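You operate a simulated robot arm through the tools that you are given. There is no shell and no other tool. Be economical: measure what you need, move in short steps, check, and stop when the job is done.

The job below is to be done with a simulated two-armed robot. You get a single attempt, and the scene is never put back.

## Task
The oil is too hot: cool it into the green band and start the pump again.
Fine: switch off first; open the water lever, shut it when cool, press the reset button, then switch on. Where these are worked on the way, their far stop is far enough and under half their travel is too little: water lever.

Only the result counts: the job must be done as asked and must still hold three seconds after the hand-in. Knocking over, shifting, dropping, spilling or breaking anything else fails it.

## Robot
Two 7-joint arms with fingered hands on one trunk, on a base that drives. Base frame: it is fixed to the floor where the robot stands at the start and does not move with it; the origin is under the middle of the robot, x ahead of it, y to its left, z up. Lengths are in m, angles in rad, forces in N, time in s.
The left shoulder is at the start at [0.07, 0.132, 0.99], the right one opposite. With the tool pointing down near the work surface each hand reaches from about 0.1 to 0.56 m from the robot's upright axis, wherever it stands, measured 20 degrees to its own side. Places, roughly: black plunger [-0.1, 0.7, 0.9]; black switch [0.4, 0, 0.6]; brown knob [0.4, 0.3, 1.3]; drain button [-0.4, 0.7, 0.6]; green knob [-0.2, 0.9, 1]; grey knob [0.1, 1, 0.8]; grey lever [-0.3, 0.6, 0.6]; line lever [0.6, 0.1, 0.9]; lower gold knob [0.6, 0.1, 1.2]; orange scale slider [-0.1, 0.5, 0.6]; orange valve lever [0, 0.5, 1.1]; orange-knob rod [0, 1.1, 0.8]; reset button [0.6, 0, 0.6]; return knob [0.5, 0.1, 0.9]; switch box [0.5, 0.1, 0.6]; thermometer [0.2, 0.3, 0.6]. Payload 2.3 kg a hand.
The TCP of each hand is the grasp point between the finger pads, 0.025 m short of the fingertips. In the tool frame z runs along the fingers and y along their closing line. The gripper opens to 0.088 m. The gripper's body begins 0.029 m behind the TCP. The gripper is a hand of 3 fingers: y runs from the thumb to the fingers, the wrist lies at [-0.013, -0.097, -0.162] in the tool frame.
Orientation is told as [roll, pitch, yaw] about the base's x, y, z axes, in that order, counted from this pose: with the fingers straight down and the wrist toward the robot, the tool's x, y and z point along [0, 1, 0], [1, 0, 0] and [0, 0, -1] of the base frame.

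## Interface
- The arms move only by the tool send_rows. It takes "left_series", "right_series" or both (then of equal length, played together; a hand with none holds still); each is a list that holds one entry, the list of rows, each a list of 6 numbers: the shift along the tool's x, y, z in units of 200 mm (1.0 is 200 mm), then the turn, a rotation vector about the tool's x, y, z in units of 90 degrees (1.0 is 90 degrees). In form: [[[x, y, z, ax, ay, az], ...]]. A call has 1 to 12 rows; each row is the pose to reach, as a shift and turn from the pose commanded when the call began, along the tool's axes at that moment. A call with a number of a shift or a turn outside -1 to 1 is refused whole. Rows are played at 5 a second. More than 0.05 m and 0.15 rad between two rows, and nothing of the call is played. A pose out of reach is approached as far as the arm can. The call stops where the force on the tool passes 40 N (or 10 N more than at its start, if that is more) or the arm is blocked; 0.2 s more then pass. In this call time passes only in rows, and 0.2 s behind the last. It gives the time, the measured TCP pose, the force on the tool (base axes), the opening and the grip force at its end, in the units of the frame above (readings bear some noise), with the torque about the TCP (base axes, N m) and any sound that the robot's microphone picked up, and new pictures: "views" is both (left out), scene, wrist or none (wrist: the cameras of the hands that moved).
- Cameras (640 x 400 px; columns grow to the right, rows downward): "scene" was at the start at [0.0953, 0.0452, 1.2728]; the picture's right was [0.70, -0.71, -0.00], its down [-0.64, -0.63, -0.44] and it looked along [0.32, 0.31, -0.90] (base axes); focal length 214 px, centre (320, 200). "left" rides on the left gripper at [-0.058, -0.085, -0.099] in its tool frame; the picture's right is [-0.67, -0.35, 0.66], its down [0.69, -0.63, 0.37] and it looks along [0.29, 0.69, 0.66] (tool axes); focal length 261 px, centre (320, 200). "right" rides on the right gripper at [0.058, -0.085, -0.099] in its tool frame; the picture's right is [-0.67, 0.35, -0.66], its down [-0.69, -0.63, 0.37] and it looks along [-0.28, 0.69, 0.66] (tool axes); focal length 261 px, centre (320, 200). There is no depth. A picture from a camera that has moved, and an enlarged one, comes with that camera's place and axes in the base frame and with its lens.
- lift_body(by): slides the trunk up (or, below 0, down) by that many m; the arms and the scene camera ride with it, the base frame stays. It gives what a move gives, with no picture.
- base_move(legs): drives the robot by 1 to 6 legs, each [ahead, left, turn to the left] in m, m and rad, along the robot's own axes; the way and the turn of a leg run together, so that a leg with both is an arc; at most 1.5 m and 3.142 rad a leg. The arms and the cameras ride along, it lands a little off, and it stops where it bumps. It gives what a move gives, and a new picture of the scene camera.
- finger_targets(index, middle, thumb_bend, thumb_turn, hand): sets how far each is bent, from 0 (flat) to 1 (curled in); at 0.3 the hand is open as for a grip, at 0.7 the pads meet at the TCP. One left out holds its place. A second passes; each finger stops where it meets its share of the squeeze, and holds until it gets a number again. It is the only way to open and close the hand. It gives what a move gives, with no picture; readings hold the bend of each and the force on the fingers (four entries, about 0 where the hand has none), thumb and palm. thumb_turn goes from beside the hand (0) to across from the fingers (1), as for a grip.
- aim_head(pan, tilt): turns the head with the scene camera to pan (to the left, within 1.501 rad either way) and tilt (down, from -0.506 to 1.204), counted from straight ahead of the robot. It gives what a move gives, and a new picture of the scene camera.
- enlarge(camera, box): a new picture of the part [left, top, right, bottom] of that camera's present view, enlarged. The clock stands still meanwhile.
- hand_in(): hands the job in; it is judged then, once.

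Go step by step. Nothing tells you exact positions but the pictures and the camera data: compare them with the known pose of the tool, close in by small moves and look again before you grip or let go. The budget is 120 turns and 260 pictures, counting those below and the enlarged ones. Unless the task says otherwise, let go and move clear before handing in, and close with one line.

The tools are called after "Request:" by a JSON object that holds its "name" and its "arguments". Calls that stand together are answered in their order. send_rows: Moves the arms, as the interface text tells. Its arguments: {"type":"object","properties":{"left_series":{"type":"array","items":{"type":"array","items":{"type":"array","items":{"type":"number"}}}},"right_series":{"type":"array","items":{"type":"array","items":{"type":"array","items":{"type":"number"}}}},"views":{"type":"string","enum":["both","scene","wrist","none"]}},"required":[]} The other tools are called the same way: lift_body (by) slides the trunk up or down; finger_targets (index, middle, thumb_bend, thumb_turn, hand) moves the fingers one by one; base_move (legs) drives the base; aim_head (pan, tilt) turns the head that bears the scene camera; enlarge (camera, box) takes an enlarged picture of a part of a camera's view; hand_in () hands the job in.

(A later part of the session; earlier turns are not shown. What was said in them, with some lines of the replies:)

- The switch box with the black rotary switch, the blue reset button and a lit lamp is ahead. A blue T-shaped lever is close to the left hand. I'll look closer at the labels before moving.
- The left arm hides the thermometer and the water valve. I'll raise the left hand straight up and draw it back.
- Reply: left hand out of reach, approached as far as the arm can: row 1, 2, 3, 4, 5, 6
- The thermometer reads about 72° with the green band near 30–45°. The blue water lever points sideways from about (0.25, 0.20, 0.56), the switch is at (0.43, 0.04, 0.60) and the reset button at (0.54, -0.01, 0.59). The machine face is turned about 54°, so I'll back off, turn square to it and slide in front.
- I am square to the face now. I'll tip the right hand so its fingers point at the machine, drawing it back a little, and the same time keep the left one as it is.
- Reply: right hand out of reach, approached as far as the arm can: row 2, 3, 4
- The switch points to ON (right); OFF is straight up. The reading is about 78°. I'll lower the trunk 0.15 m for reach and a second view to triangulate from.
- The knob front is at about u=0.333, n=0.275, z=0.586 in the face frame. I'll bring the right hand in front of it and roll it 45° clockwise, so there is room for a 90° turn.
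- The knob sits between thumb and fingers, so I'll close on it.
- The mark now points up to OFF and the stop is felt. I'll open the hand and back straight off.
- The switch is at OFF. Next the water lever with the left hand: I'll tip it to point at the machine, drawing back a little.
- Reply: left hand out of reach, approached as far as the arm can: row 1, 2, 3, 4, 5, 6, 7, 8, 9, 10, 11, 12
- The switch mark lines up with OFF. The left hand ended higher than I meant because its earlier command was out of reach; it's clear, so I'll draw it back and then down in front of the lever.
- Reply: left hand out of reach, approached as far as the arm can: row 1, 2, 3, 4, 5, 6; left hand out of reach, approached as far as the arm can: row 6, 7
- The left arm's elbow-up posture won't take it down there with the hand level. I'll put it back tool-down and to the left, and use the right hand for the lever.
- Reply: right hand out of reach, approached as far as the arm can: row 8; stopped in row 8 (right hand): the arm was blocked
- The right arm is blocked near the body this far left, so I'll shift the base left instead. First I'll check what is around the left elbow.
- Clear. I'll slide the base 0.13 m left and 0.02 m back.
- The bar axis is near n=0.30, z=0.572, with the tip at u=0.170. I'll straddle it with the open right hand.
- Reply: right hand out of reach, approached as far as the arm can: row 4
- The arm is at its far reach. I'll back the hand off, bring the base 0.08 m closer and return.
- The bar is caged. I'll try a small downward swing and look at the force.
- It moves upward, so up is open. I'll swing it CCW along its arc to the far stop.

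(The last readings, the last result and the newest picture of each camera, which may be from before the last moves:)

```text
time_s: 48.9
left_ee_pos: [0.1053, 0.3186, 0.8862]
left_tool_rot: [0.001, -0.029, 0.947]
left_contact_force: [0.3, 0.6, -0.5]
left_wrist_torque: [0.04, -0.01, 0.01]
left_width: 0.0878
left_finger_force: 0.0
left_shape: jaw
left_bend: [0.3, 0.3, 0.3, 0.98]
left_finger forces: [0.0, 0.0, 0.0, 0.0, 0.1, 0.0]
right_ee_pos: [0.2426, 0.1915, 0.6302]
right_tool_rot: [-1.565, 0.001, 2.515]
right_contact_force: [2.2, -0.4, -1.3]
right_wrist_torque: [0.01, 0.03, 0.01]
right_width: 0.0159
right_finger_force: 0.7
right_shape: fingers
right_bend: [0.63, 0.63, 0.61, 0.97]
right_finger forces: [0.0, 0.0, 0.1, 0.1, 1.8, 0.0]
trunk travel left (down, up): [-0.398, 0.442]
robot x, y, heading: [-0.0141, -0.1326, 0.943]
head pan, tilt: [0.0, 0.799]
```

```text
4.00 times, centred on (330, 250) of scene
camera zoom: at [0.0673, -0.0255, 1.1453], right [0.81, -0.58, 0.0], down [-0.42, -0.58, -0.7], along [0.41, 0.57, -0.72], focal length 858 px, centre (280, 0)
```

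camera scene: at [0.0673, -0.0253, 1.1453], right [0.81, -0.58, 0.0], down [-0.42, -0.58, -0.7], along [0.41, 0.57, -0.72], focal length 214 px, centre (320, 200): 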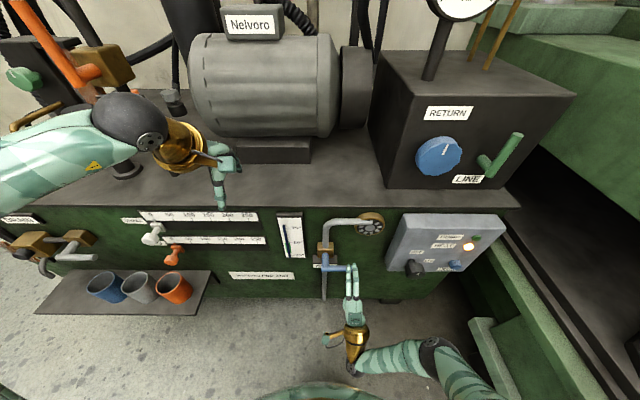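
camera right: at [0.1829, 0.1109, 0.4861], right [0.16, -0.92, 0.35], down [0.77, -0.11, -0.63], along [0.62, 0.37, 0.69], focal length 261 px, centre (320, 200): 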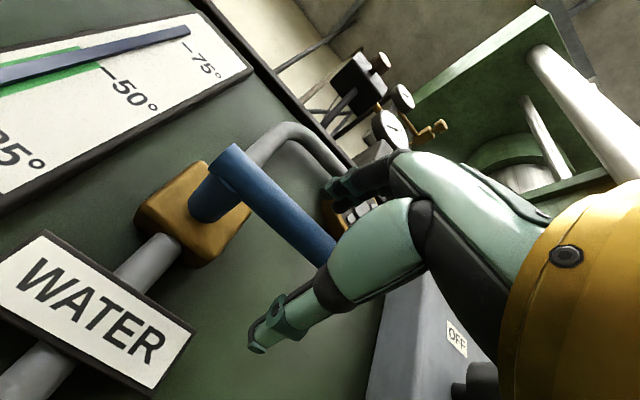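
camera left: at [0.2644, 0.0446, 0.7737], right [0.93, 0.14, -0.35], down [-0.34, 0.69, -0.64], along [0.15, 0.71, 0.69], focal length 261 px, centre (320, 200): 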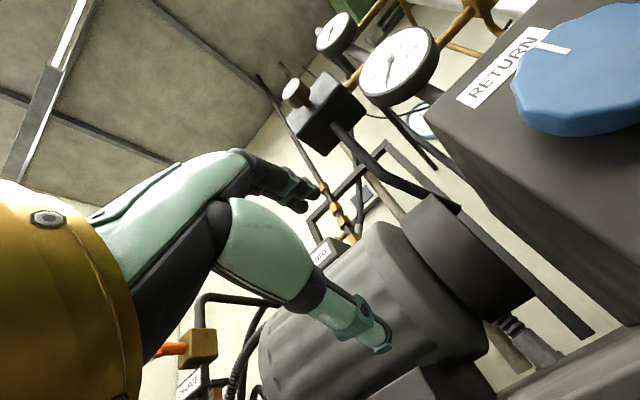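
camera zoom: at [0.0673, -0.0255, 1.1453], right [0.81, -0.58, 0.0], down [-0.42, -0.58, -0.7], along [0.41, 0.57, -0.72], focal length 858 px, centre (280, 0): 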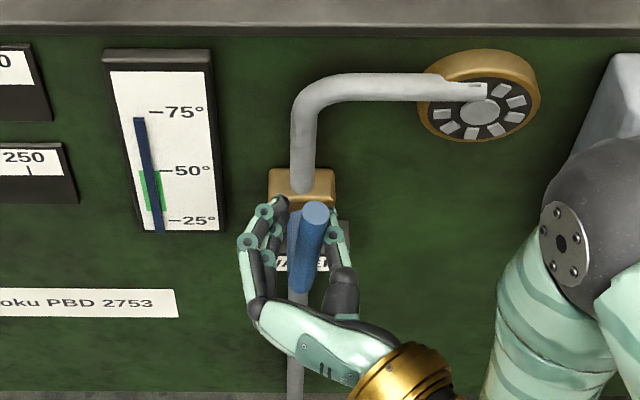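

It opens, and the column is falling (about 72°). I'll push a little further to the stop and wait about a second.

Request:
{"name": "send_rows", "arguments": {"right_series": [[[0, 0.04, 0, 0, 0, -0.07], [0, 0.04, 0, 0, 0, -0.07], [0, 0.04, 0, 0, 0, -0.07], [0, 0.04, 0, 0, 0, -0.07], [0, 0, 0, 0, 0, 0]]], "views": "none"}}

Request:
{"name": "enlarge", "arguments": {"camera": "scene", "box": [250, 200, 410, 300]}}

```text
time_s: 50.1
left_ee_pos: [0.1046, 0.3178, 0.8877]
left_tool_rot: [0.0, -0.029, 0.949]
left_contact_force: [-0.3, -0.7, 0.0]
left_wrist_torque: [-0.02, -0.02, 0.0]
left_width: 0.0881
left_finger_force: 0.0
left_shape: jaw
left_bend: [0.3, 0.3, 0.3, 0.98]
left_finger forces: [0.0, 0.1, 0.1, 0.0, 0.0, 0.0]
right_ee_pos: [0.2405, 0.193, 0.6296]
right_tool_rot: [-1.566, -0.005, 2.515]
right_contact_force: [0.0, -0.3, 0.5]
right_wrist_torque: [-0.02, 0.04, -0.04]
right_width: 0.0138
right_finger_force: 0.0
right_shape: fingers
right_bend: [0.63, 0.63, 0.63, 0.97]
right_finger forces: [0.1, 0.0, 0.1, 0.0, 0.1, 0.0]
trunk travel left (down, up): [-0.398, 0.442]
robot x, y, heading: [-0.0097, -0.1336, 0.953]
head pan, tilt: [0.0, 0.799]
```

```text
4.00 times, centred on (330, 250) of scene
camera zoom: at [0.067, -0.0255, 1.1454], right [0.81, -0.58, 0.0], down [-0.42, -0.58, -0.7], along [0.41, 0.57, -0.72], focal length 858 px, centre (280, 0)
```

zoom: 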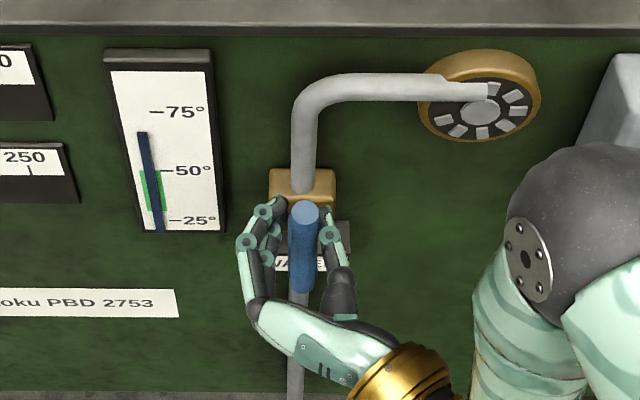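

It's at about 66° and falling roughly 5°/s. I'll hold for 2 s and check again.

Request:
{"name": "send_rows", "arguments": {"right_series": [[[0, 0, 0, 0, 0, 0], [0, 0, 0, 0, 0, 0], [0, 0, 0, 0, 0, 0], [0, 0, 0, 0, 0, 0], [0, 0, 0, 0, 0, 0], [0, 0, 0, 0, 0, 0], [0, 0, 0, 0, 0, 0], [0, 0, 0, 0, 0, 0], [0, 0, 0, 0, 0, 0], [0, 0, 0, 0, 0, 0]]], "views": "none"}}

Request:
{"name": "enlarge", "arguments": {"camera": "scene", "box": [250, 200, 410, 300]}}

```text
time_s: 52.3
left_ee_pos: [0.1046, 0.3177, 0.8876]
left_tool_rot: [0.0, -0.03, 0.948]
left_contact_force: [0.4, 0.6, 0.0]
left_wrist_torque: [-0.01, 0.01, -0.01]
left_width: 0.0879
left_finger_force: 0.0
left_shape: jaw
left_bend: [0.3, 0.3, 0.3, 0.98]
left_finger forces: [0.1, 0.0, 0.1, 0.0, 0.0, 0.0]
right_ee_pos: [0.2408, 0.192, 0.6301]
right_tool_rot: [-1.564, -0.003, 2.516]
right_contact_force: [-0.9, 0.1, 1.9]
right_wrist_torque: [-0.04, -0.01, -0.04]
right_width: 0.0135
right_finger_force: 0.0
right_shape: fingers
right_bend: [0.63, 0.63, 0.63, 0.97]
right_finger forces: [0.0, 0.0, 0.1, 0.0, 0.0, 0.0]
trunk travel left (down, up): [-0.398, 0.442]
robot x, y, heading: [-0.0112, -0.1357, 0.95]
head pan, tilt: [0.0, 0.799]
```

```text
4.00 times, centred on (330, 250) of scene
camera zoom: at [0.0671, -0.0257, 1.1453], right [0.81, -0.58, 0.0], down [-0.42, -0.58, -0.7], along [0.41, 0.57, -0.72], focal length 858 px, centre (280, 0)
```

zoom: 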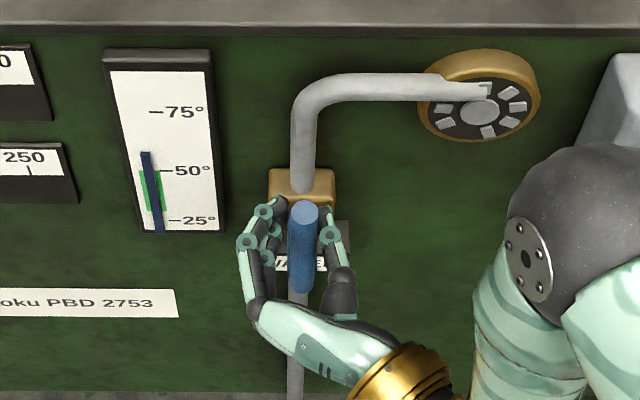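

About 58° now. I'll hold another 2 s, then shut it.

Request:
{"name": "send_rows", "arguments": {"right_series": [[[0, 0, 0, 0, 0, 0], [0, 0, 0, 0, 0, 0], [0, 0, 0, 0, 0, 0], [0, 0, 0, 0, 0, 0], [0, 0, 0, 0, 0, 0], [0, 0, 0, 0, 0, 0], [0, 0, 0, 0, 0, 0], [0, 0, 0, 0, 0, 0], [0, 0, 0, 0, 0, 0], [0, 0, 0, 0, 0, 0]]], "views": "none"}}

Request:
{"name": "enlarge", "arguments": {"camera": "scene", "box": [250, 200, 410, 300]}}

```text
time_s: 54.5
left_ee_pos: [0.1049, 0.3183, 0.8882]
left_tool_rot: [-0.001, -0.029, 0.948]
left_contact_force: [0.6, -1.4, -0.1]
left_wrist_torque: [0.03, -0.01, 0.01]
left_width: 0.0881
left_finger_force: 0.2
left_shape: jaw
left_bend: [0.3, 0.3, 0.3, 0.98]
left_finger forces: [0.0, 0.1, 0.1, 0.0, 0.0, 0.0]
right_ee_pos: [0.2421, 0.1915, 0.6292]
right_tool_rot: [-1.565, -0.004, 2.514]
right_contact_force: [-0.2, 0.4, -0.4]
right_wrist_torque: [0.01, -0.02, 0.03]
right_width: 0.0136
right_finger_force: 0.0
right_shape: fingers
right_bend: [0.63, 0.63, 0.63, 0.97]
right_finger forces: [0.0, 0.0, 0.0, 0.0, 0.1, 0.0]
trunk travel left (down, up): [-0.398, 0.442]
robot x, y, heading: [-0.0116, -0.1313, 0.947]
head pan, tilt: [0.0, 0.799]
```

```text
4.00 times, centred on (330, 250) of scene
camera zoom: at [0.0671, -0.0256, 1.1453], right [0.81, -0.58, 0.0], down [-0.42, -0.58, -0.7], along [0.41, 0.57, -0.72], focal length 858 px, centre (280, 0)
```

zoom: 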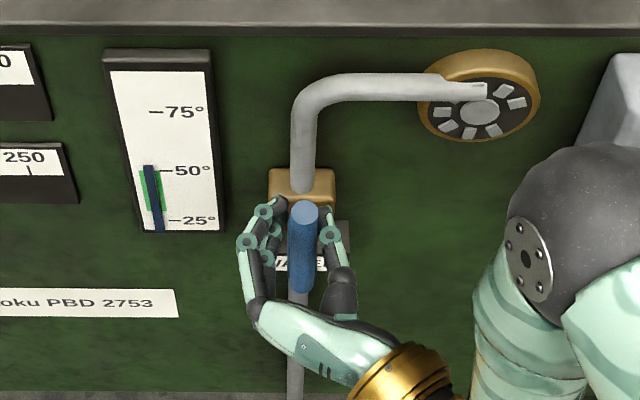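

Request:
{"name": "send_rows", "arguments": {"right_series": [[[0, 0, 0, 0, 0, 0], [0, 0, 0, 0, 0, 0], [0, 0, 0, 0, 0, 0], [0, 0, 0, 0, 0, 0], [0, 0, 0, 0, 0, 0], [0, 0, 0, 0, 0, 0], [0, 0, 0, 0, 0, 0], [0, 0, 0, 0, 0, 0], [0, 0, 0, 0, 0, 0], [0, 0, 0, 0, 0, 0]]], "views": "none"}}

Request:
{"name": "enlarge", "arguments": {"camera": "scene", "box": [250, 200, 410, 300]}}

```text
time_s: 56.7
left_ee_pos: [0.1041, 0.3184, 0.887]
left_tool_rot: [0.001, -0.031, 0.947]
left_contact_force: [-1.1, 0.3, -0.3]
left_wrist_torque: [-0.01, -0.01, 0.03]
left_width: 0.0878
left_finger_force: 0.0
left_shape: jaw
left_bend: [0.3, 0.3, 0.3, 0.98]
left_finger forces: [0.0, 0.1, 0.1, 0.0, 0.1, 0.1]
right_ee_pos: [0.2416, 0.1932, 0.6299]
right_tool_rot: [-1.566, -0.004, 2.515]
right_contact_force: [0.0, 0.4, -0.7]
right_wrist_torque: [0.02, -0.02, 0.01]
right_width: 0.014
right_finger_force: 0.0
right_shape: fingers
right_bend: [0.63, 0.63, 0.63, 0.97]
right_finger forces: [0.1, 0.0, 0.0, 0.0, 0.1, 0.0]
trunk travel left (down, up): [-0.398, 0.442]
robot x, y, heading: [-0.0119, -0.1318, 0.948]
head pan, tilt: [0.0, 0.799]
```

```text
4.00 times, centred on (330, 250) of scene
camera zoom: at [0.0671, -0.0256, 1.1453], right [0.81, -0.58, 0.0], down [-0.42, -0.58, -0.7], along [0.41, 0.57, -0.72], focal length 858 px, centre (280, 0)
```

zoom: 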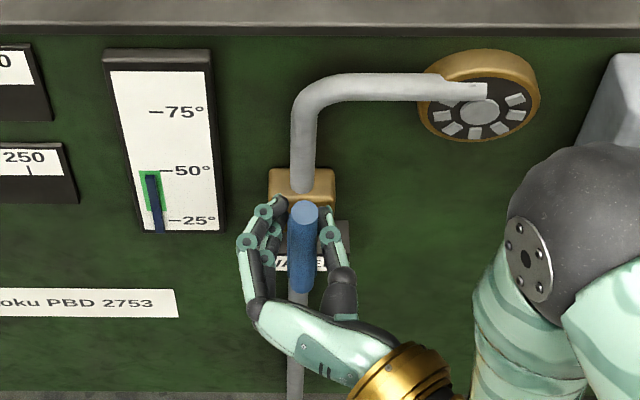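

It's just inside the green band, so I'll shut the lever along the same arc now.

Request:
{"name": "send_rows", "arguments": {"right_series": [[[0.003, -0.0414, 0, 0, 0, 0.091], [0.0118, -0.0819, 0, 0, 0, 0.182], [0.0261, -0.1203, 0, 0, 0, 0.272], [0.046, -0.1567, 0, 0, 0, 0.363], [0.0708, -0.19, 0, 0, 0, 0.454], [0.1001, -0.2192, 0, 0, 0, 0.545], [0.1333, -0.244, 0, 0, 0, 0.636], [0.1697, -0.2639, 0, 0, 0, 0.727], [0.2081, -0.2782, 0, 0, 0, 0.818], [0.2486, -0.287, 0, 0, 0, 0.909], [0.29, -0.29, 0, 0, 0, 1.0], [0.33, -0.29, 0, 0, 0, 1.0]]], "views": "none"}}

Request:
{"name": "enlarge", "arguments": {"camera": "scene", "box": [250, 200, 410, 300]}}

```text
time_s: 59.3
left_ee_pos: [0.1046, 0.3179, 0.8868]
left_tool_rot: [-0.001, -0.029, 0.946]
left_contact_force: [0.0, 0.1, -1.0]
left_wrist_torque: [-0.02, 0.0, -0.01]
left_width: 0.0877
left_finger_force: 0.1
left_shape: jaw
left_bend: [0.3, 0.3, 0.3, 0.98]
left_finger forces: [0.1, 0.1, 0.0, 0.0, 0.0, 0.1]
right_ee_pos: [0.2886, 0.1574, 0.5632]
right_tool_rot: [0.715, -1.562, 0.232]
right_contact_force: [1.4, -0.6, 2.0]
right_wrist_torque: [0.0, 0.04, -0.03]
right_width: 0.0163
right_finger_force: 1.4
right_shape: fingers
right_bend: [0.61, 0.63, 0.63, 0.97]
right_finger forces: [2.0, 0.1, 0.0, 0.0, 0.0, 0.0]
trunk travel left (down, up): [-0.398, 0.442]
robot x, y, heading: [-0.0074, -0.1336, 0.938]
head pan, tilt: [0.0, 0.799]
```

```text
4.00 times, centred on (330, 250) of scene
camera zoom: at [0.0672, -0.026, 1.1453], right [0.81, -0.58, 0.0], down [-0.42, -0.58, -0.7], along [0.41, 0.57, -0.72], focal length 858 px, centre (280, 0)
```

zoom: 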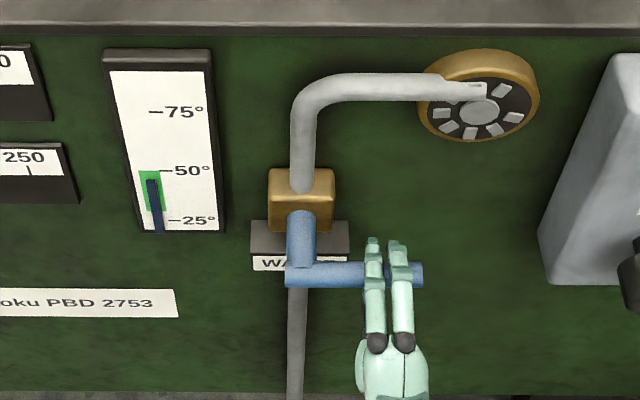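

The lever is level again, with the column mid-band. I'll press it a little more against its stop and check that the temperature and flow wheel stay still.

Request:
{"name": "send_rows", "arguments": {"right_series": [[[0, -0.04, 0, 0, 0, 0.05], [0, -0.07, 0, 0, 0, 0.1], [0, 0, 0, 0, 0, 0.0]]], "views": "none"}}

Request:
{"name": "finger_targets", "arguments": {"hand": "right", "index": 0.3, "middle": 0.3, "thumb_bend": 0.3}}

Request:
{"name": "send_rows", "arguments": {"right_series": [[[0, 0, -0.15, 0, 0, 0], [0, 0, -0.3, 0, 0, 0], [0, 0, -0.45, 0, 0, 0], [0, 0, -0.6, 0, 0, 0]]], "views": "none"}}

Request:
{"name": "enlarge", "arguments": {"camera": "scene", "box": [250, 200, 410, 300]}}

```text
refused: row 3 steps farther than a row can; nothing moved
```

```text
time_s: 60.3
left_ee_pos: [0.1047, 0.3179, 0.8867]
left_tool_rot: [0.001, -0.03, 0.947]
left_contact_force: [0.6, -0.7, -0.7]
left_wrist_torque: [0.01, 0.0, -0.03]
left_width: 0.088
left_finger_force: 0.0
left_shape: jaw
left_bend: [0.3, 0.3, 0.3, 0.98]
left_finger forces: [0.0, 0.0, 0.1, 0.0, 0.0, 0.1]
right_ee_pos: [0.2889, 0.1573, 0.5642]
right_tool_rot: [0.524, -1.567, 0.422]
right_contact_force: [-0.5, 0.3, 0.5]
right_wrist_torque: [0.02, -0.01, -0.01]
right_width: 0.0843
right_finger_force: 0.1
right_shape: fingers
right_bend: [0.3, 0.3, 0.3, 0.97]
right_finger forces: [0.0, 0.1, 0.0, 0.1, 0.0, 0.0]
trunk travel left (down, up): [-0.398, 0.442]
robot x, y, heading: [-0.0092, -0.1342, 0.947]
head pan, tilt: [0.0, 0.799]
```

```text
time_s: 61.3
left_ee_pos: [0.105, 0.3182, 0.888]
left_tool_rot: [-0.001, -0.031, 0.948]
left_contact_force: [0.6, -1.0, -0.5]
left_wrist_torque: [-0.03, -0.04, 0.01]
left_width: 0.0879
left_finger_force: 0.1
left_shape: jaw
left_bend: [0.3, 0.3, 0.3, 0.98]
left_finger forces: [0.1, 0.0, 0.0, 0.0, 0.0, 0.0]
right_ee_pos: [0.2182, 0.0616, 0.5648]
right_tool_rot: [0.581, -1.562, 0.363]
right_contact_force: [-0.5, 0.9, 0.6]
right_wrist_torque: [-0.03, 0.0, 0.02]
right_width: 0.0846
right_finger_force: 0.1
right_shape: fingers
right_bend: [0.3, 0.3, 0.3, 0.97]
right_finger forces: [0.1, 0.1, 0.1, 0.0, 0.1, 0.1]
trunk travel left (down, up): [-0.398, 0.442]
robot x, y, heading: [-0.0114, -0.1331, 0.949]
head pan, tilt: [0.0, 0.799]
```

```text
4.00 times, centred on (330, 250) of scene
camera zoom: at [0.0669, -0.0261, 1.1454], right [0.81, -0.58, 0.0], down [-0.42, -0.58, -0.7], along [0.41, 0.57, -0.72], focal length 858 px, centre (280, 0)
```

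zoom: 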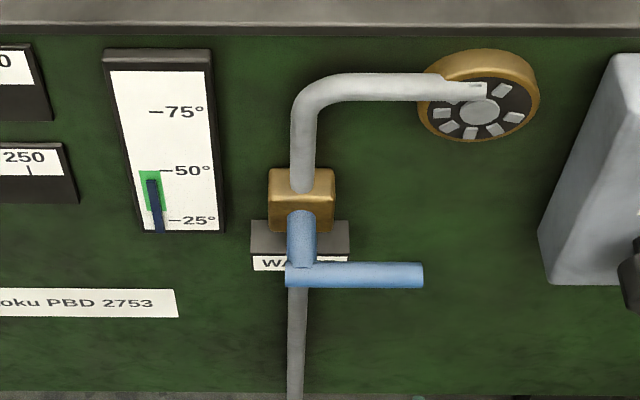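

The column and flow wheel are both still, so the valve is shut with the oil at about 45°. Next comes the reset button: base to the right and a little back.

Request:
{"name": "base_move", "arguments": {"legs": [[-0.04, -0.19, 0]]}}

Request:
{"name": "finger_targets", "arguments": {"hand": "right", "index": 0.68, "middle": 0.68, "thumb_bend": 0.66}}

Request:
{"name": "enlarge", "arguments": {"camera": "scene", "box": [310, 190, 470, 290]}}

```text
time_s: 62.9
left_ee_pos: [0.2363, 0.1735, 0.8881]
left_tool_rot: [0.0, -0.03, 0.945]
left_contact_force: [0.2, -0.9, 0.8]
left_wrist_torque: [0.0, 0.02, -0.02]
left_width: 0.0881
left_finger_force: 0.0
left_shape: jaw
left_bend: [0.3, 0.3, 0.3, 0.98]
left_finger forces: [0.0, 0.1, 0.1, 0.0, 0.0, 0.0]
right_ee_pos: [0.3504, -0.0829, 0.5643]
right_tool_rot: [0.568, -1.565, 0.374]
right_contact_force: [0.2, -0.3, -2.0]
right_wrist_torque: [-0.01, -0.04, 0.04]
right_width: 0.0841
right_finger_force: 0.0
right_shape: fingers
right_bend: [0.3, 0.3, 0.3, 0.97]
right_finger forces: [0.0, 0.1, 0.0, 0.0, 0.0, 0.0]
trunk travel left (down, up): [-0.398, 0.442]
robot x, y, heading: [0.1194, -0.2771, 0.943]
head pan, tilt: [0.0, 0.799]
camera scene: at [0.1988, -0.1697, 1.1453], right [0.81, -0.58, 0.0], down [-0.42, -0.58, -0.7], along [0.41, 0.57, -0.72], focal length 214 px, centre (320, 200)
```

scene: 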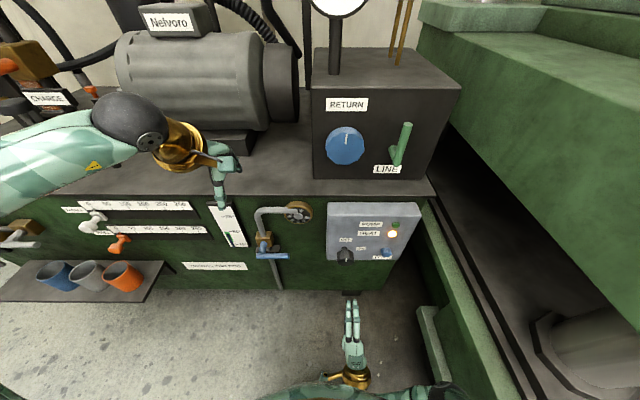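

```text
time_s: 63.9
left_ee_pos: [0.2366, 0.1743, 0.8869]
left_tool_rot: [0.0, -0.031, 0.947]
left_contact_force: [0.5, 0.5, -1.2]
left_wrist_torque: [0.02, -0.01, 0.02]
left_width: 0.0879
left_finger_force: 0.1
left_shape: jaw
left_bend: [0.3, 0.3, 0.3, 0.98]
left_finger forces: [0.1, 0.1, 0.0, 0.0, 0.0, 0.0]
right_ee_pos: [0.3491, -0.084, 0.5654]
right_tool_rot: [0.518, -1.562, 0.426]
right_contact_force: [0.5, 0.5, 0.1]
right_wrist_torque: [0.02, 0.01, -0.06]
right_width: 0.0052
right_finger_force: 0.0
right_shape: fingers
right_bend: [0.68, 0.68, 0.66, 0.97]
right_finger forces: [0.0, 0.0, 0.1, 0.0, 0.0, 0.0]
trunk travel left (down, up): [-0.398, 0.442]
robot x, y, heading: [0.1236, -0.2812, 0.946]
head pan, tilt: [0.0, 0.799]
```

```text
4.00 times, centred on (390, 240) of scene
camera zoom: at [0.1985, -0.1695, 1.1453], right [0.81, -0.58, 0.0], down [-0.42, -0.58, -0.7], along [0.41, 0.57, -0.72], focal length 858 px, centre (40, 40)
```

zoom: 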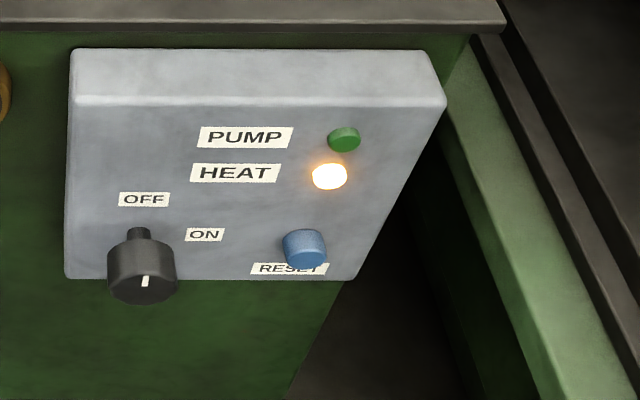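

Request:
{"name": "send_rows", "arguments": {"right_series": [[[-0.155, 0.01, 0.1, 0, 0, 0], [-0.31, 0.02, 0.2, 0, 0, 0], [-0.465, 0.03, 0.3, 0, 0, 0], [-0.62, 0.05, 0.4, 0, 0, 0], [-0.62, 0.05, 0.52, 0, 0, 0]]], "views": "wrist"}}

Request:
{"name": "enlarge", "arguments": {"camera": "scene", "box": [310, 190, 470, 290]}}

```text
time_s: 65.0
left_ee_pos: [0.2364, 0.1739, 0.8863]
left_tool_rot: [0.0, -0.03, 0.946]
left_contact_force: [-0.5, 0.1, -0.6]
left_wrist_torque: [0.0, 0.0, 0.0]
left_width: 0.088
left_finger_force: 0.0
left_shape: jaw
left_bend: [0.3, 0.3, 0.3, 0.98]
left_finger forces: [0.0, 0.0, 0.0, 0.0, 0.1, 0.1]
right_ee_pos: [0.5121, -0.0709, 0.5744]
right_tool_rot: [0.554, -1.565, 0.391]
right_contact_force: [0.1, -0.8, 0.0]
right_wrist_torque: [0.0, 0.0, -0.01]
right_width: 0.0053
right_finger_force: 0.1
right_shape: fingers
right_bend: [0.68, 0.68, 0.66, 0.97]
right_finger forces: [0.0, 0.0, 0.1, 0.1, 0.0, 0.1]
trunk travel left (down, up): [-0.398, 0.442]
robot x, y, heading: [0.1226, -0.277, 0.949]
head pan, tilt: [0.0, 0.799]
camera right: at [0.4064, -0.1183, 0.4885], right [0.16, -0.92, 0.35], down [0.77, -0.11, -0.63], along [0.62, 0.37, 0.69], focal length 261 px, centre (320, 200)
```

right: 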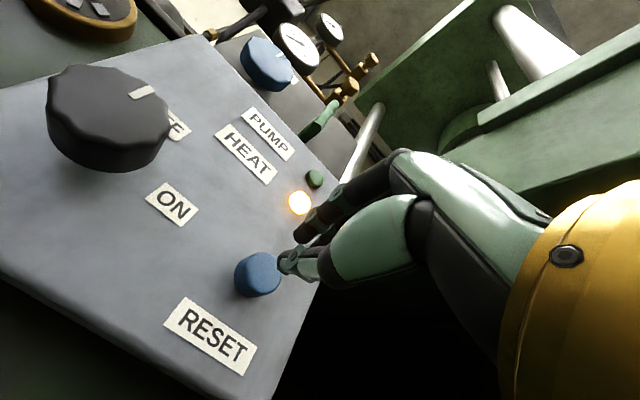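

```text
4.00 times, centred on (390, 240) of scene
camera zoom: at [0.1985, -0.169, 1.1453], right [0.81, -0.58, 0.0], down [-0.42, -0.58, -0.7], along [0.41, 0.56, -0.72], focal length 858 px, centre (40, 40)
```

zoom: 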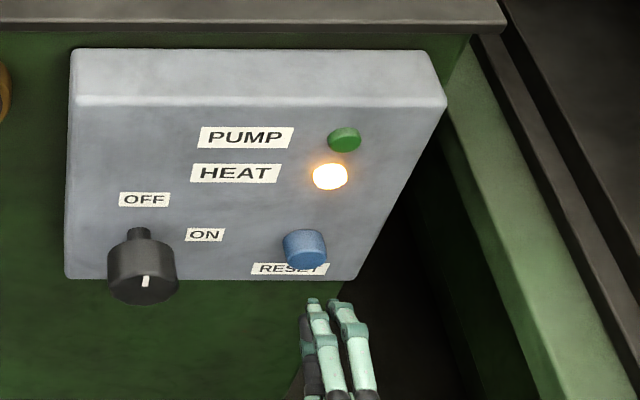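

The button sits at about u=0.461, n=0.308, z=0.569, and the closed fingertips are in front of it. I'll press slowly and then draw back.

Request:
{"name": "send_rows", "arguments": {"right_series": [[[-0.02, -0.025, 0.1, 0, 0, 0], [-0.02, -0.025, 0.18, 0, 0, 0], [-0.02, -0.025, 0.21, 0, 0, 0], [-0.02, -0.025, 0.23, 0, 0, 0], [-0.02, -0.025, 0.25, 0, 0, 0], [-0.02, -0.025, 0.265, 0, 0, 0]]], "views": "wrist"}}

Request:
{"name": "enlarge", "arguments": {"camera": "scene", "box": [310, 190, 470, 290]}}

```text
time_s: 66.5
left_ee_pos: [0.2318, 0.168, 0.8914]
left_tool_rot: [0.001, -0.039, 0.944]
left_contact_force: [-0.4, -0.7, 0.8]
left_wrist_torque: [-0.01, 0.02, 0.02]
left_width: 0.0878
left_finger_force: 0.0
left_shape: jaw
left_bend: [0.3, 0.3, 0.3, 0.98]
left_finger forces: [0.0, 0.0, 0.0, 0.1, 0.0, 0.0]
right_ee_pos: [0.543, -0.0359, 0.5717]
right_tool_rot: [2.006, -1.568, -1.06]
right_contact_force: [-22.9, -30.5, 1.8]
right_wrist_torque: [0.11, -0.07, 0.24]
right_width: 0.0043
right_finger_force: 19.9
right_shape: fingers
right_bend: [0.71, 0.71, 0.65, 0.97]
right_finger forces: [27.9, 2.6, 0.0, 0.0, 8.9, 0.0]
trunk travel left (down, up): [-0.398, 0.442]
robot x, y, heading: [0.1253, -0.2774, 0.945]
head pan, tilt: [0.0, 0.799]
heard: click
camera right: at [0.4371, -0.0821, 0.4851], right [0.16, -0.93, 0.34], down [0.77, -0.1, -0.63], along [0.62, 0.37, 0.69], focal length 261 px, centre (320, 200)
```

right: 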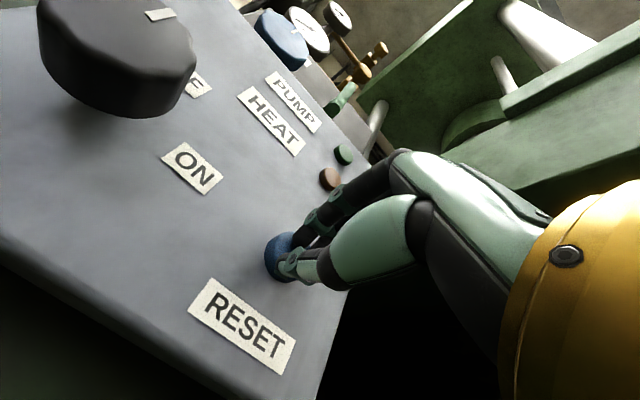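

```text
4.00 times, centred on (390, 240) of scene
camera zoom: at [0.1931, -0.1769, 1.1464], right [0.81, -0.59, 0.0], down [-0.42, -0.58, -0.7], along [0.41, 0.57, -0.71], focal length 858 px, centre (40, 40)
```

zoom: 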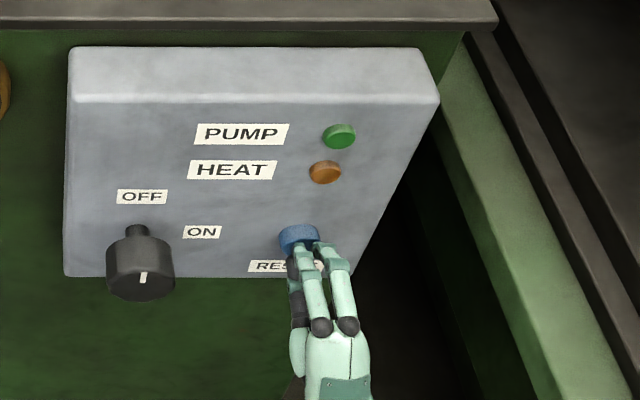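

The click came and the HEAT lamp went out. I'll back off, open the hand and line up on the switch rolled the other way for the clockwise turn to ON.

Request:
{"name": "send_rows", "arguments": {"right_series": [[[0, 0, -0.15, 0, 0, 0], [0, 0, -0.3, 0, 0, 0], [0, 0, -0.45, 0, 0, 0], [0.09, 0, -0.5, 0, 0, -0.09], [0.18, 0, -0.5, 0, 0, -0.18], [0.27, 0, -0.5, 0, 0, -0.27], [0.36, 0, -0.5, 0, 0, -0.36], [0.45, 0, -0.5, 0, 0, -0.45], [0.54, 0, -0.5, 0, 0, -0.5], [0.63, 0, -0.5, 0, 0, -0.53]]], "views": "none"}}

Request:
{"name": "finger_targets", "arguments": {"hand": "right", "index": 0.3, "middle": 0.3, "thumb_bend": 0.3}}

Request:
{"name": "enlarge", "arguments": {"camera": "scene", "box": [210, 190, 450, 340]}}

```text
time_s: 68.7
left_ee_pos: [0.2366, 0.1742, 0.8873]
left_tool_rot: [-0.002, -0.029, 0.947]
left_contact_force: [-0.3, -0.7, 0.0]
left_wrist_torque: [-0.01, -0.01, -0.03]
left_width: 0.0878
left_finger_force: 0.0
left_shape: jaw
left_bend: [0.3, 0.3, 0.3, 0.98]
left_finger forces: [0.1, 0.0, 0.1, 0.1, 0.1, 0.0]
right_ee_pos: [0.3854, -0.039, 0.5701]
right_tool_rot: [-1.562, -0.739, 2.508]
right_contact_force: [-0.2, 0.1, 0.7]
right_wrist_torque: [0.01, -0.01, -0.01]
right_width: 0.0046
right_finger_force: 0.1
right_shape: fingers
right_bend: [0.68, 0.68, 0.66, 0.98]
right_finger forces: [0.0, 0.0, 0.0, 0.0, 0.0, 0.0]
trunk travel left (down, up): [-0.398, 0.442]
robot x, y, heading: [0.1197, -0.2758, 0.943]
head pan, tilt: [0.0, 0.799]
```

```text
time_s: 69.7
left_ee_pos: [0.2371, 0.1741, 0.8876]
left_tool_rot: [0.0, -0.031, 0.946]
left_contact_force: [-0.4, 0.2, 0.2]
left_wrist_torque: [0.0, 0.04, 0.0]
left_width: 0.088
left_finger_force: 0.1
left_shape: jaw
left_bend: [0.3, 0.3, 0.3, 0.98]
left_finger forces: [0.0, 0.0, 0.0, 0.0, 0.1, 0.0]
right_ee_pos: [0.3855, -0.0387, 0.5703]
right_tool_rot: [-1.562, -0.741, 2.511]
right_contact_force: [-0.3, 0.5, 0.9]
right_wrist_torque: [-0.03, -0.01, 0.01]
right_width: 0.084
right_finger_force: 0.1
right_shape: fingers
right_bend: [0.3, 0.3, 0.3, 0.98]
right_finger forces: [0.0, 0.0, 0.0, 0.0, 0.0, 0.1]
trunk travel left (down, up): [-0.398, 0.442]
robot x, y, heading: [0.1189, -0.2797, 0.948]
head pan, tilt: [0.0, 0.799]
```

```text
2.67 times, centred on (330, 265) of scene
camera zoom: at [0.1986, -0.1694, 1.1453], right [0.81, -0.58, 0.0], down [-0.42, -0.58, -0.7], along [0.41, 0.57, -0.72], focal length 572 px, centre (293, 27)
```

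zoom: 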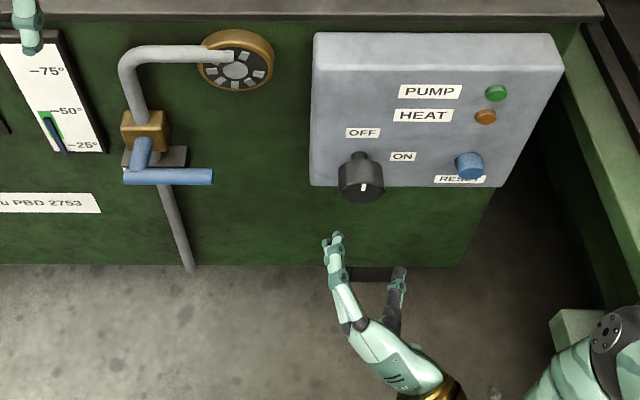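

Request:
{"name": "send_rows", "arguments": {"right_series": [[[-0.015, 0.013, 0.12, 0, 0, 0], [-0.015, 0.013, 0.24, 0, 0, 0], [-0.015, 0.013, 0.36, 0, 0, 0], [-0.015, 0.013, 0.46, 0, 0, 0]]], "views": "none"}}

Request:
{"name": "enlarge", "arguments": {"camera": "scene", "box": [290, 200, 418, 280]}}

```text
time_s: 70.7
left_ee_pos: [0.2362, 0.1736, 0.8875]
left_tool_rot: [0.0, -0.031, 0.947]
left_contact_force: [0.7, -0.2, 0.9]
left_wrist_torque: [0.01, -0.01, 0.0]
left_width: 0.0877
left_finger_force: 0.1
left_shape: jaw
left_bend: [0.3, 0.3, 0.3, 0.98]
left_finger forces: [0.0, 0.1, 0.0, 0.0, 0.0, 0.2]
right_ee_pos: [0.4387, 0.0376, 0.5726]
right_tool_rot: [-1.562, -0.742, 2.51]
right_contact_force: [-0.1, -0.4, -0.2]
right_wrist_torque: [-0.04, 0.03, 0.0]
right_width: 0.0845
right_finger_force: 0.1
right_shape: fingers
right_bend: [0.3, 0.3, 0.3, 0.98]
right_finger forces: [0.0, 0.0, 0.0, 0.0, 0.0, 0.1]
trunk travel left (down, up): [-0.398, 0.442]
robot x, y, heading: [0.1186, -0.2752, 0.945]
head pan, tilt: [0.0, 0.799]
```

```text
5.00 times, centred on (354, 240) of scene
camera zoom: at [0.1986, -0.1692, 1.1453], right [0.81, -0.58, 0.0], down [-0.42, -0.58, -0.7], along [0.41, 0.57, -0.72], focal length 1072 px, centre (150, 0)
```

zoom: 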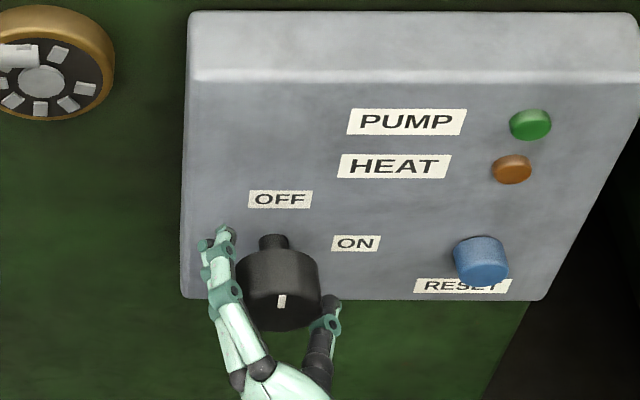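

Well centred; I'll close on the knob.

Request:
{"name": "finger_targets", "arguments": {"hand": "right", "index": 0.6, "middle": 0.6, "thumb_bend": 0.6}}

Request:
{"name": "send_rows", "arguments": {"right_series": [[[0, 0, 0, 0, 0, 0.09], [0, 0, 0, 0, 0, 0.18], [0, 0, 0, 0, 0, 0.27], [0, 0, 0, 0, 0, 0.36], [0, 0, 0, 0, 0, 0.45], [0, 0, 0, 0, 0, 0.54], [0, 0, 0, 0, 0, 0.63], [0, 0, 0, 0, 0, 0.72], [0, 0, 0, 0, 0, 0.81], [0, 0, 0, 0, 0, 0.9], [0, 0, 0, 0, 0, 0.99]]], "views": "wrist"}}

Request:
{"name": "enlarge", "arguments": {"camera": "scene", "box": [290, 200, 418, 280]}}

```text
time_s: 71.7
left_ee_pos: [0.2342, 0.1745, 0.8874]
left_tool_rot: [0.0, -0.028, 0.946]
left_contact_force: [0.6, 0.1, -0.4]
left_wrist_torque: [-0.01, 0.0, 0.03]
left_width: 0.0882
left_finger_force: 0.1
left_shape: jaw
left_bend: [0.3, 0.3, 0.3, 0.98]
left_finger forces: [0.0, 0.1, 0.0, 0.0, 0.1, 0.1]
right_ee_pos: [0.4384, 0.0365, 0.5735]
right_tool_rot: [-1.563, -0.742, 2.51]
right_contact_force: [0.1, 5.8, 5.1]
right_wrist_torque: [0.11, -0.1, 0.13]
right_width: 0.0416
right_finger_force: 11.3
right_shape: fingers
right_bend: [0.5, 0.53, 0.52, 0.97]
right_finger forces: [7.9, 5.8, 0.0, 0.0, 8.7, 0.0]
trunk travel left (down, up): [-0.398, 0.442]
robot x, y, heading: [0.1214, -0.2773, 0.946]
head pan, tilt: [0.0, 0.799]
```

```text
time_s: 74.0
left_ee_pos: [0.2361, 0.1732, 0.8878]
left_tool_rot: [-0.002, -0.031, 0.945]
left_contact_force: [-0.6, 0.5, 0.0]
left_wrist_torque: [0.0, 0.05, 0.01]
left_width: 0.088
left_finger_force: 0.0
left_shape: jaw
left_bend: [0.3, 0.3, 0.3, 0.98]
left_finger forces: [0.0, 0.0, 0.0, 0.0, 0.0, 0.1]
right_ee_pos: [0.4391, 0.0358, 0.5744]
right_tool_rot: [1.567, -0.846, -0.622]
right_contact_force: [1.9, 6.8, 14.3]
right_wrist_torque: [0.01, -0.22, 0.0]
right_width: 0.0417
right_finger_force: 12.7
right_shape: fingers
right_bend: [0.48, 0.53, 0.53, 0.95]
right_finger forces: [12.1, 5.4, 0.1, 0.0, 8.2, 0.0]
trunk travel left (down, up): [-0.398, 0.442]
robot x, y, heading: [0.1177, -0.2775, 0.949]
head pan, tilt: [0.0, 0.799]
camera right: at [0.2993, 0.0142, 0.5474], right [0.21, -0.96, -0.18], down [0.29, 0.24, -0.93], along [0.93, 0.14, 0.33], focal length 261 px, centre (320, 200)
```

right: 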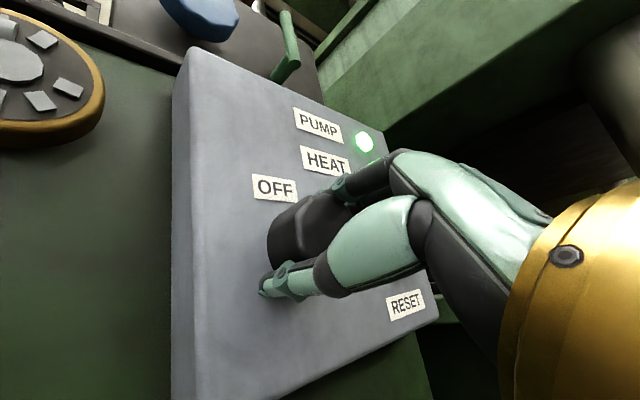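

```text
5.00 times, centred on (354, 240) of scene
camera zoom: at [0.1967, -0.1698, 1.1455], right [0.81, -0.59, 0.0], down [-0.42, -0.58, -0.7], along [0.41, 0.57, -0.72], focal length 1072 px, centre (150, 0)
```

zoom: 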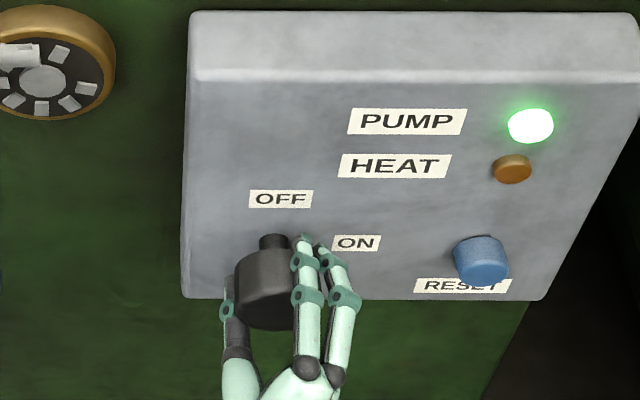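

The PUMP lamp is green. I'll nudge slightly further to the stop, then release and back off.

Request:
{"name": "send_rows", "arguments": {"right_series": [[[0, 0, 0, 0, 0, 0.07], [0, 0, 0, 0, 0, 0.07]]], "views": "none"}}

Request:
{"name": "finger_targets", "arguments": {"hand": "right", "index": 0.3, "middle": 0.3, "thumb_bend": 0.3}}

Request:
{"name": "send_rows", "arguments": {"right_series": [[[0, 0, -0.15, 0, 0, 0], [0, 0, -0.3, 0, 0, 0], [0, 0, -0.45, 0, 0, 0], [0, 0, -0.6, 0, 0, 0]]], "views": "scene"}}

Request:
{"name": "enlarge", "arguments": {"camera": "scene", "box": [290, 200, 418, 280]}}

Request:
{"name": "enlarge", "arguments": {"camera": "scene", "box": [190, 195, 318, 275]}}

```text
time_s: 74.7
left_ee_pos: [0.2338, 0.1732, 0.8871]
left_tool_rot: [-0.002, -0.031, 0.946]
left_contact_force: [0.2, -0.4, -0.3]
left_wrist_torque: [0.01, 0.04, 0.01]
left_width: 0.0878
left_finger_force: 0.1
left_shape: jaw
left_bend: [0.3, 0.3, 0.3, 0.98]
left_finger forces: [0.0, 0.0, 0.0, 0.0, 0.0, 0.0]
right_ee_pos: [0.4392, 0.0358, 0.5727]
right_tool_rot: [1.565, -0.736, -0.624]
right_contact_force: [1.6, 9.1, 14.7]
right_wrist_torque: [-0.08, -0.43, 0.01]
right_width: 0.0416
right_finger_force: 13.5
right_shape: fingers
right_bend: [0.48, 0.53, 0.53, 0.97]
right_finger forces: [12.9, 6.5, 0.0, 0.0, 8.3, 0.0]
trunk travel left (down, up): [-0.398, 0.442]
robot x, y, heading: [0.1241, -0.2771, 0.949]
head pan, tilt: [0.0, 0.799]
```

```text
time_s: 75.7
left_ee_pos: [0.2369, 0.1746, 0.8883]
left_tool_rot: [0.0, -0.03, 0.945]
left_contact_force: [0.1, -0.6, 0.2]
left_wrist_torque: [0.0, -0.01, -0.02]
left_width: 0.0881
left_finger_force: 0.1
left_shape: jaw
left_bend: [0.3, 0.3, 0.3, 0.98]
left_finger forces: [0.0, 0.0, 0.1, 0.0, 0.1, 0.1]
right_ee_pos: [0.4388, 0.0362, 0.5729]
right_tool_rot: [1.561, -0.735, -0.621]
right_contact_force: [0.1, -0.3, -0.8]
right_wrist_torque: [-0.02, 0.03, 0.02]
right_width: 0.0842
right_finger_force: 0.0
right_shape: fingers
right_bend: [0.3, 0.3, 0.3, 0.97]
right_finger forces: [0.0, 0.0, 0.0, 0.1, 0.1, 0.0]
trunk travel left (down, up): [-0.398, 0.442]
robot x, y, heading: [0.1241, -0.2776, 0.95]
head pan, tilt: [0.0, 0.799]
```

```text
time_s: 76.7
left_ee_pos: [0.2364, 0.1744, 0.8877]
left_tool_rot: [0.001, -0.029, 0.946]
left_contact_force: [0.3, -0.5, 0.8]
left_wrist_torque: [0.01, -0.01, 0.01]
left_width: 0.0877
left_finger_force: 0.1
left_shape: jaw
left_bend: [0.3, 0.3, 0.3, 0.98]
left_finger forces: [0.0, 0.0, 0.1, 0.1, 0.1, 0.1]
right_ee_pos: [0.369, -0.0616, 0.5725]
right_tool_rot: [1.562, -0.738, -0.623]
right_contact_force: [-0.2, 0.1, 0.2]
right_wrist_torque: [-0.01, -0.03, -0.01]
right_width: 0.0849
right_finger_force: 0.1
right_shape: fingers
right_bend: [0.3, 0.3, 0.3, 0.98]
right_finger forces: [0.1, 0.1, 0.0, 0.1, 0.0, 0.1]
right hand out of reach, approached as far as the arm can: row 1, 2
trunk travel left (down, up): [-0.398, 0.442]
robot x, y, heading: [0.1267, -0.2769, 0.949]
head pan, tilt: [0.0, 0.799]
camera scene: at [0.1983, -0.1692, 1.1453], right [0.81, -0.58, 0.0], down [-0.42, -0.58, -0.7], along [0.41, 0.57, -0.72], focal length 214 px, centre (320, 200)
```

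scene: 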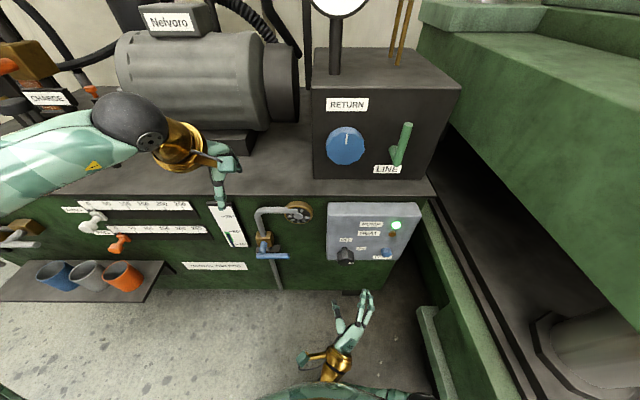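

```text
5.00 times, centred on (354, 240) of scene
camera zoom: at [0.1983, -0.1692, 1.1453], right [0.81, -0.58, 0.0], down [-0.42, -0.58, -0.7], along [0.41, 0.57, -0.72], focal length 1072 px, centre (150, 0)
```

zoom: 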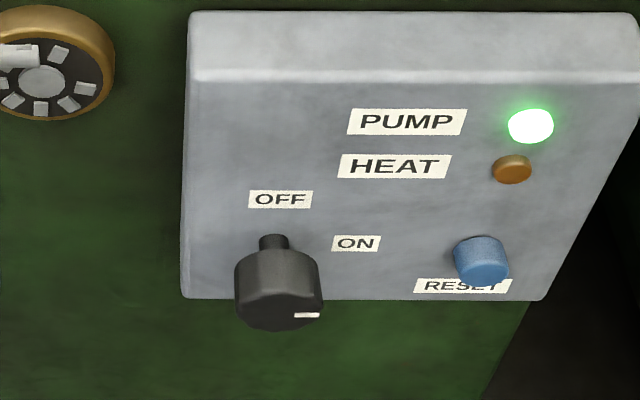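

```text
5.00 times, centred on (254, 235) of scene
camera zoom: at [0.1983, -0.1692, 1.1453], right [0.81, -0.58, 0.0], down [-0.42, -0.58, -0.7], along [0.41, 0.57, -0.72], focal length 1072 px, centre (650, 25)
```

zoom: 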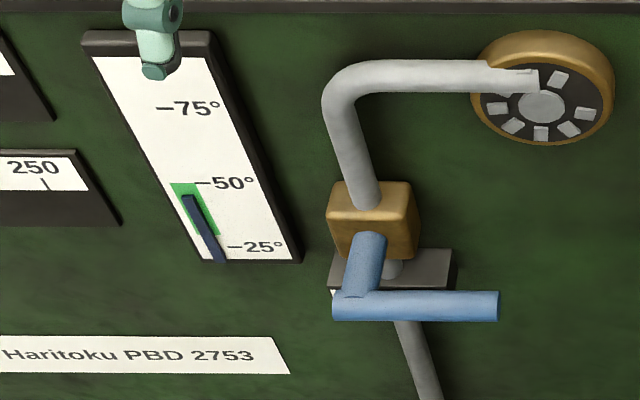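

The PUMP lamp is lit, HEAT is out, the lever is shut, the oil is in the green band and both hands are clear. I'll hand in.

Request:
{"name": "hand_in", "arguments": {}}

```text
The job is handed in.
```

The job is handed in: the oil is cooled to about 46°, inside the green band. The water lever is shut, the reset is pressed, and the pump is running again with its lamp green.
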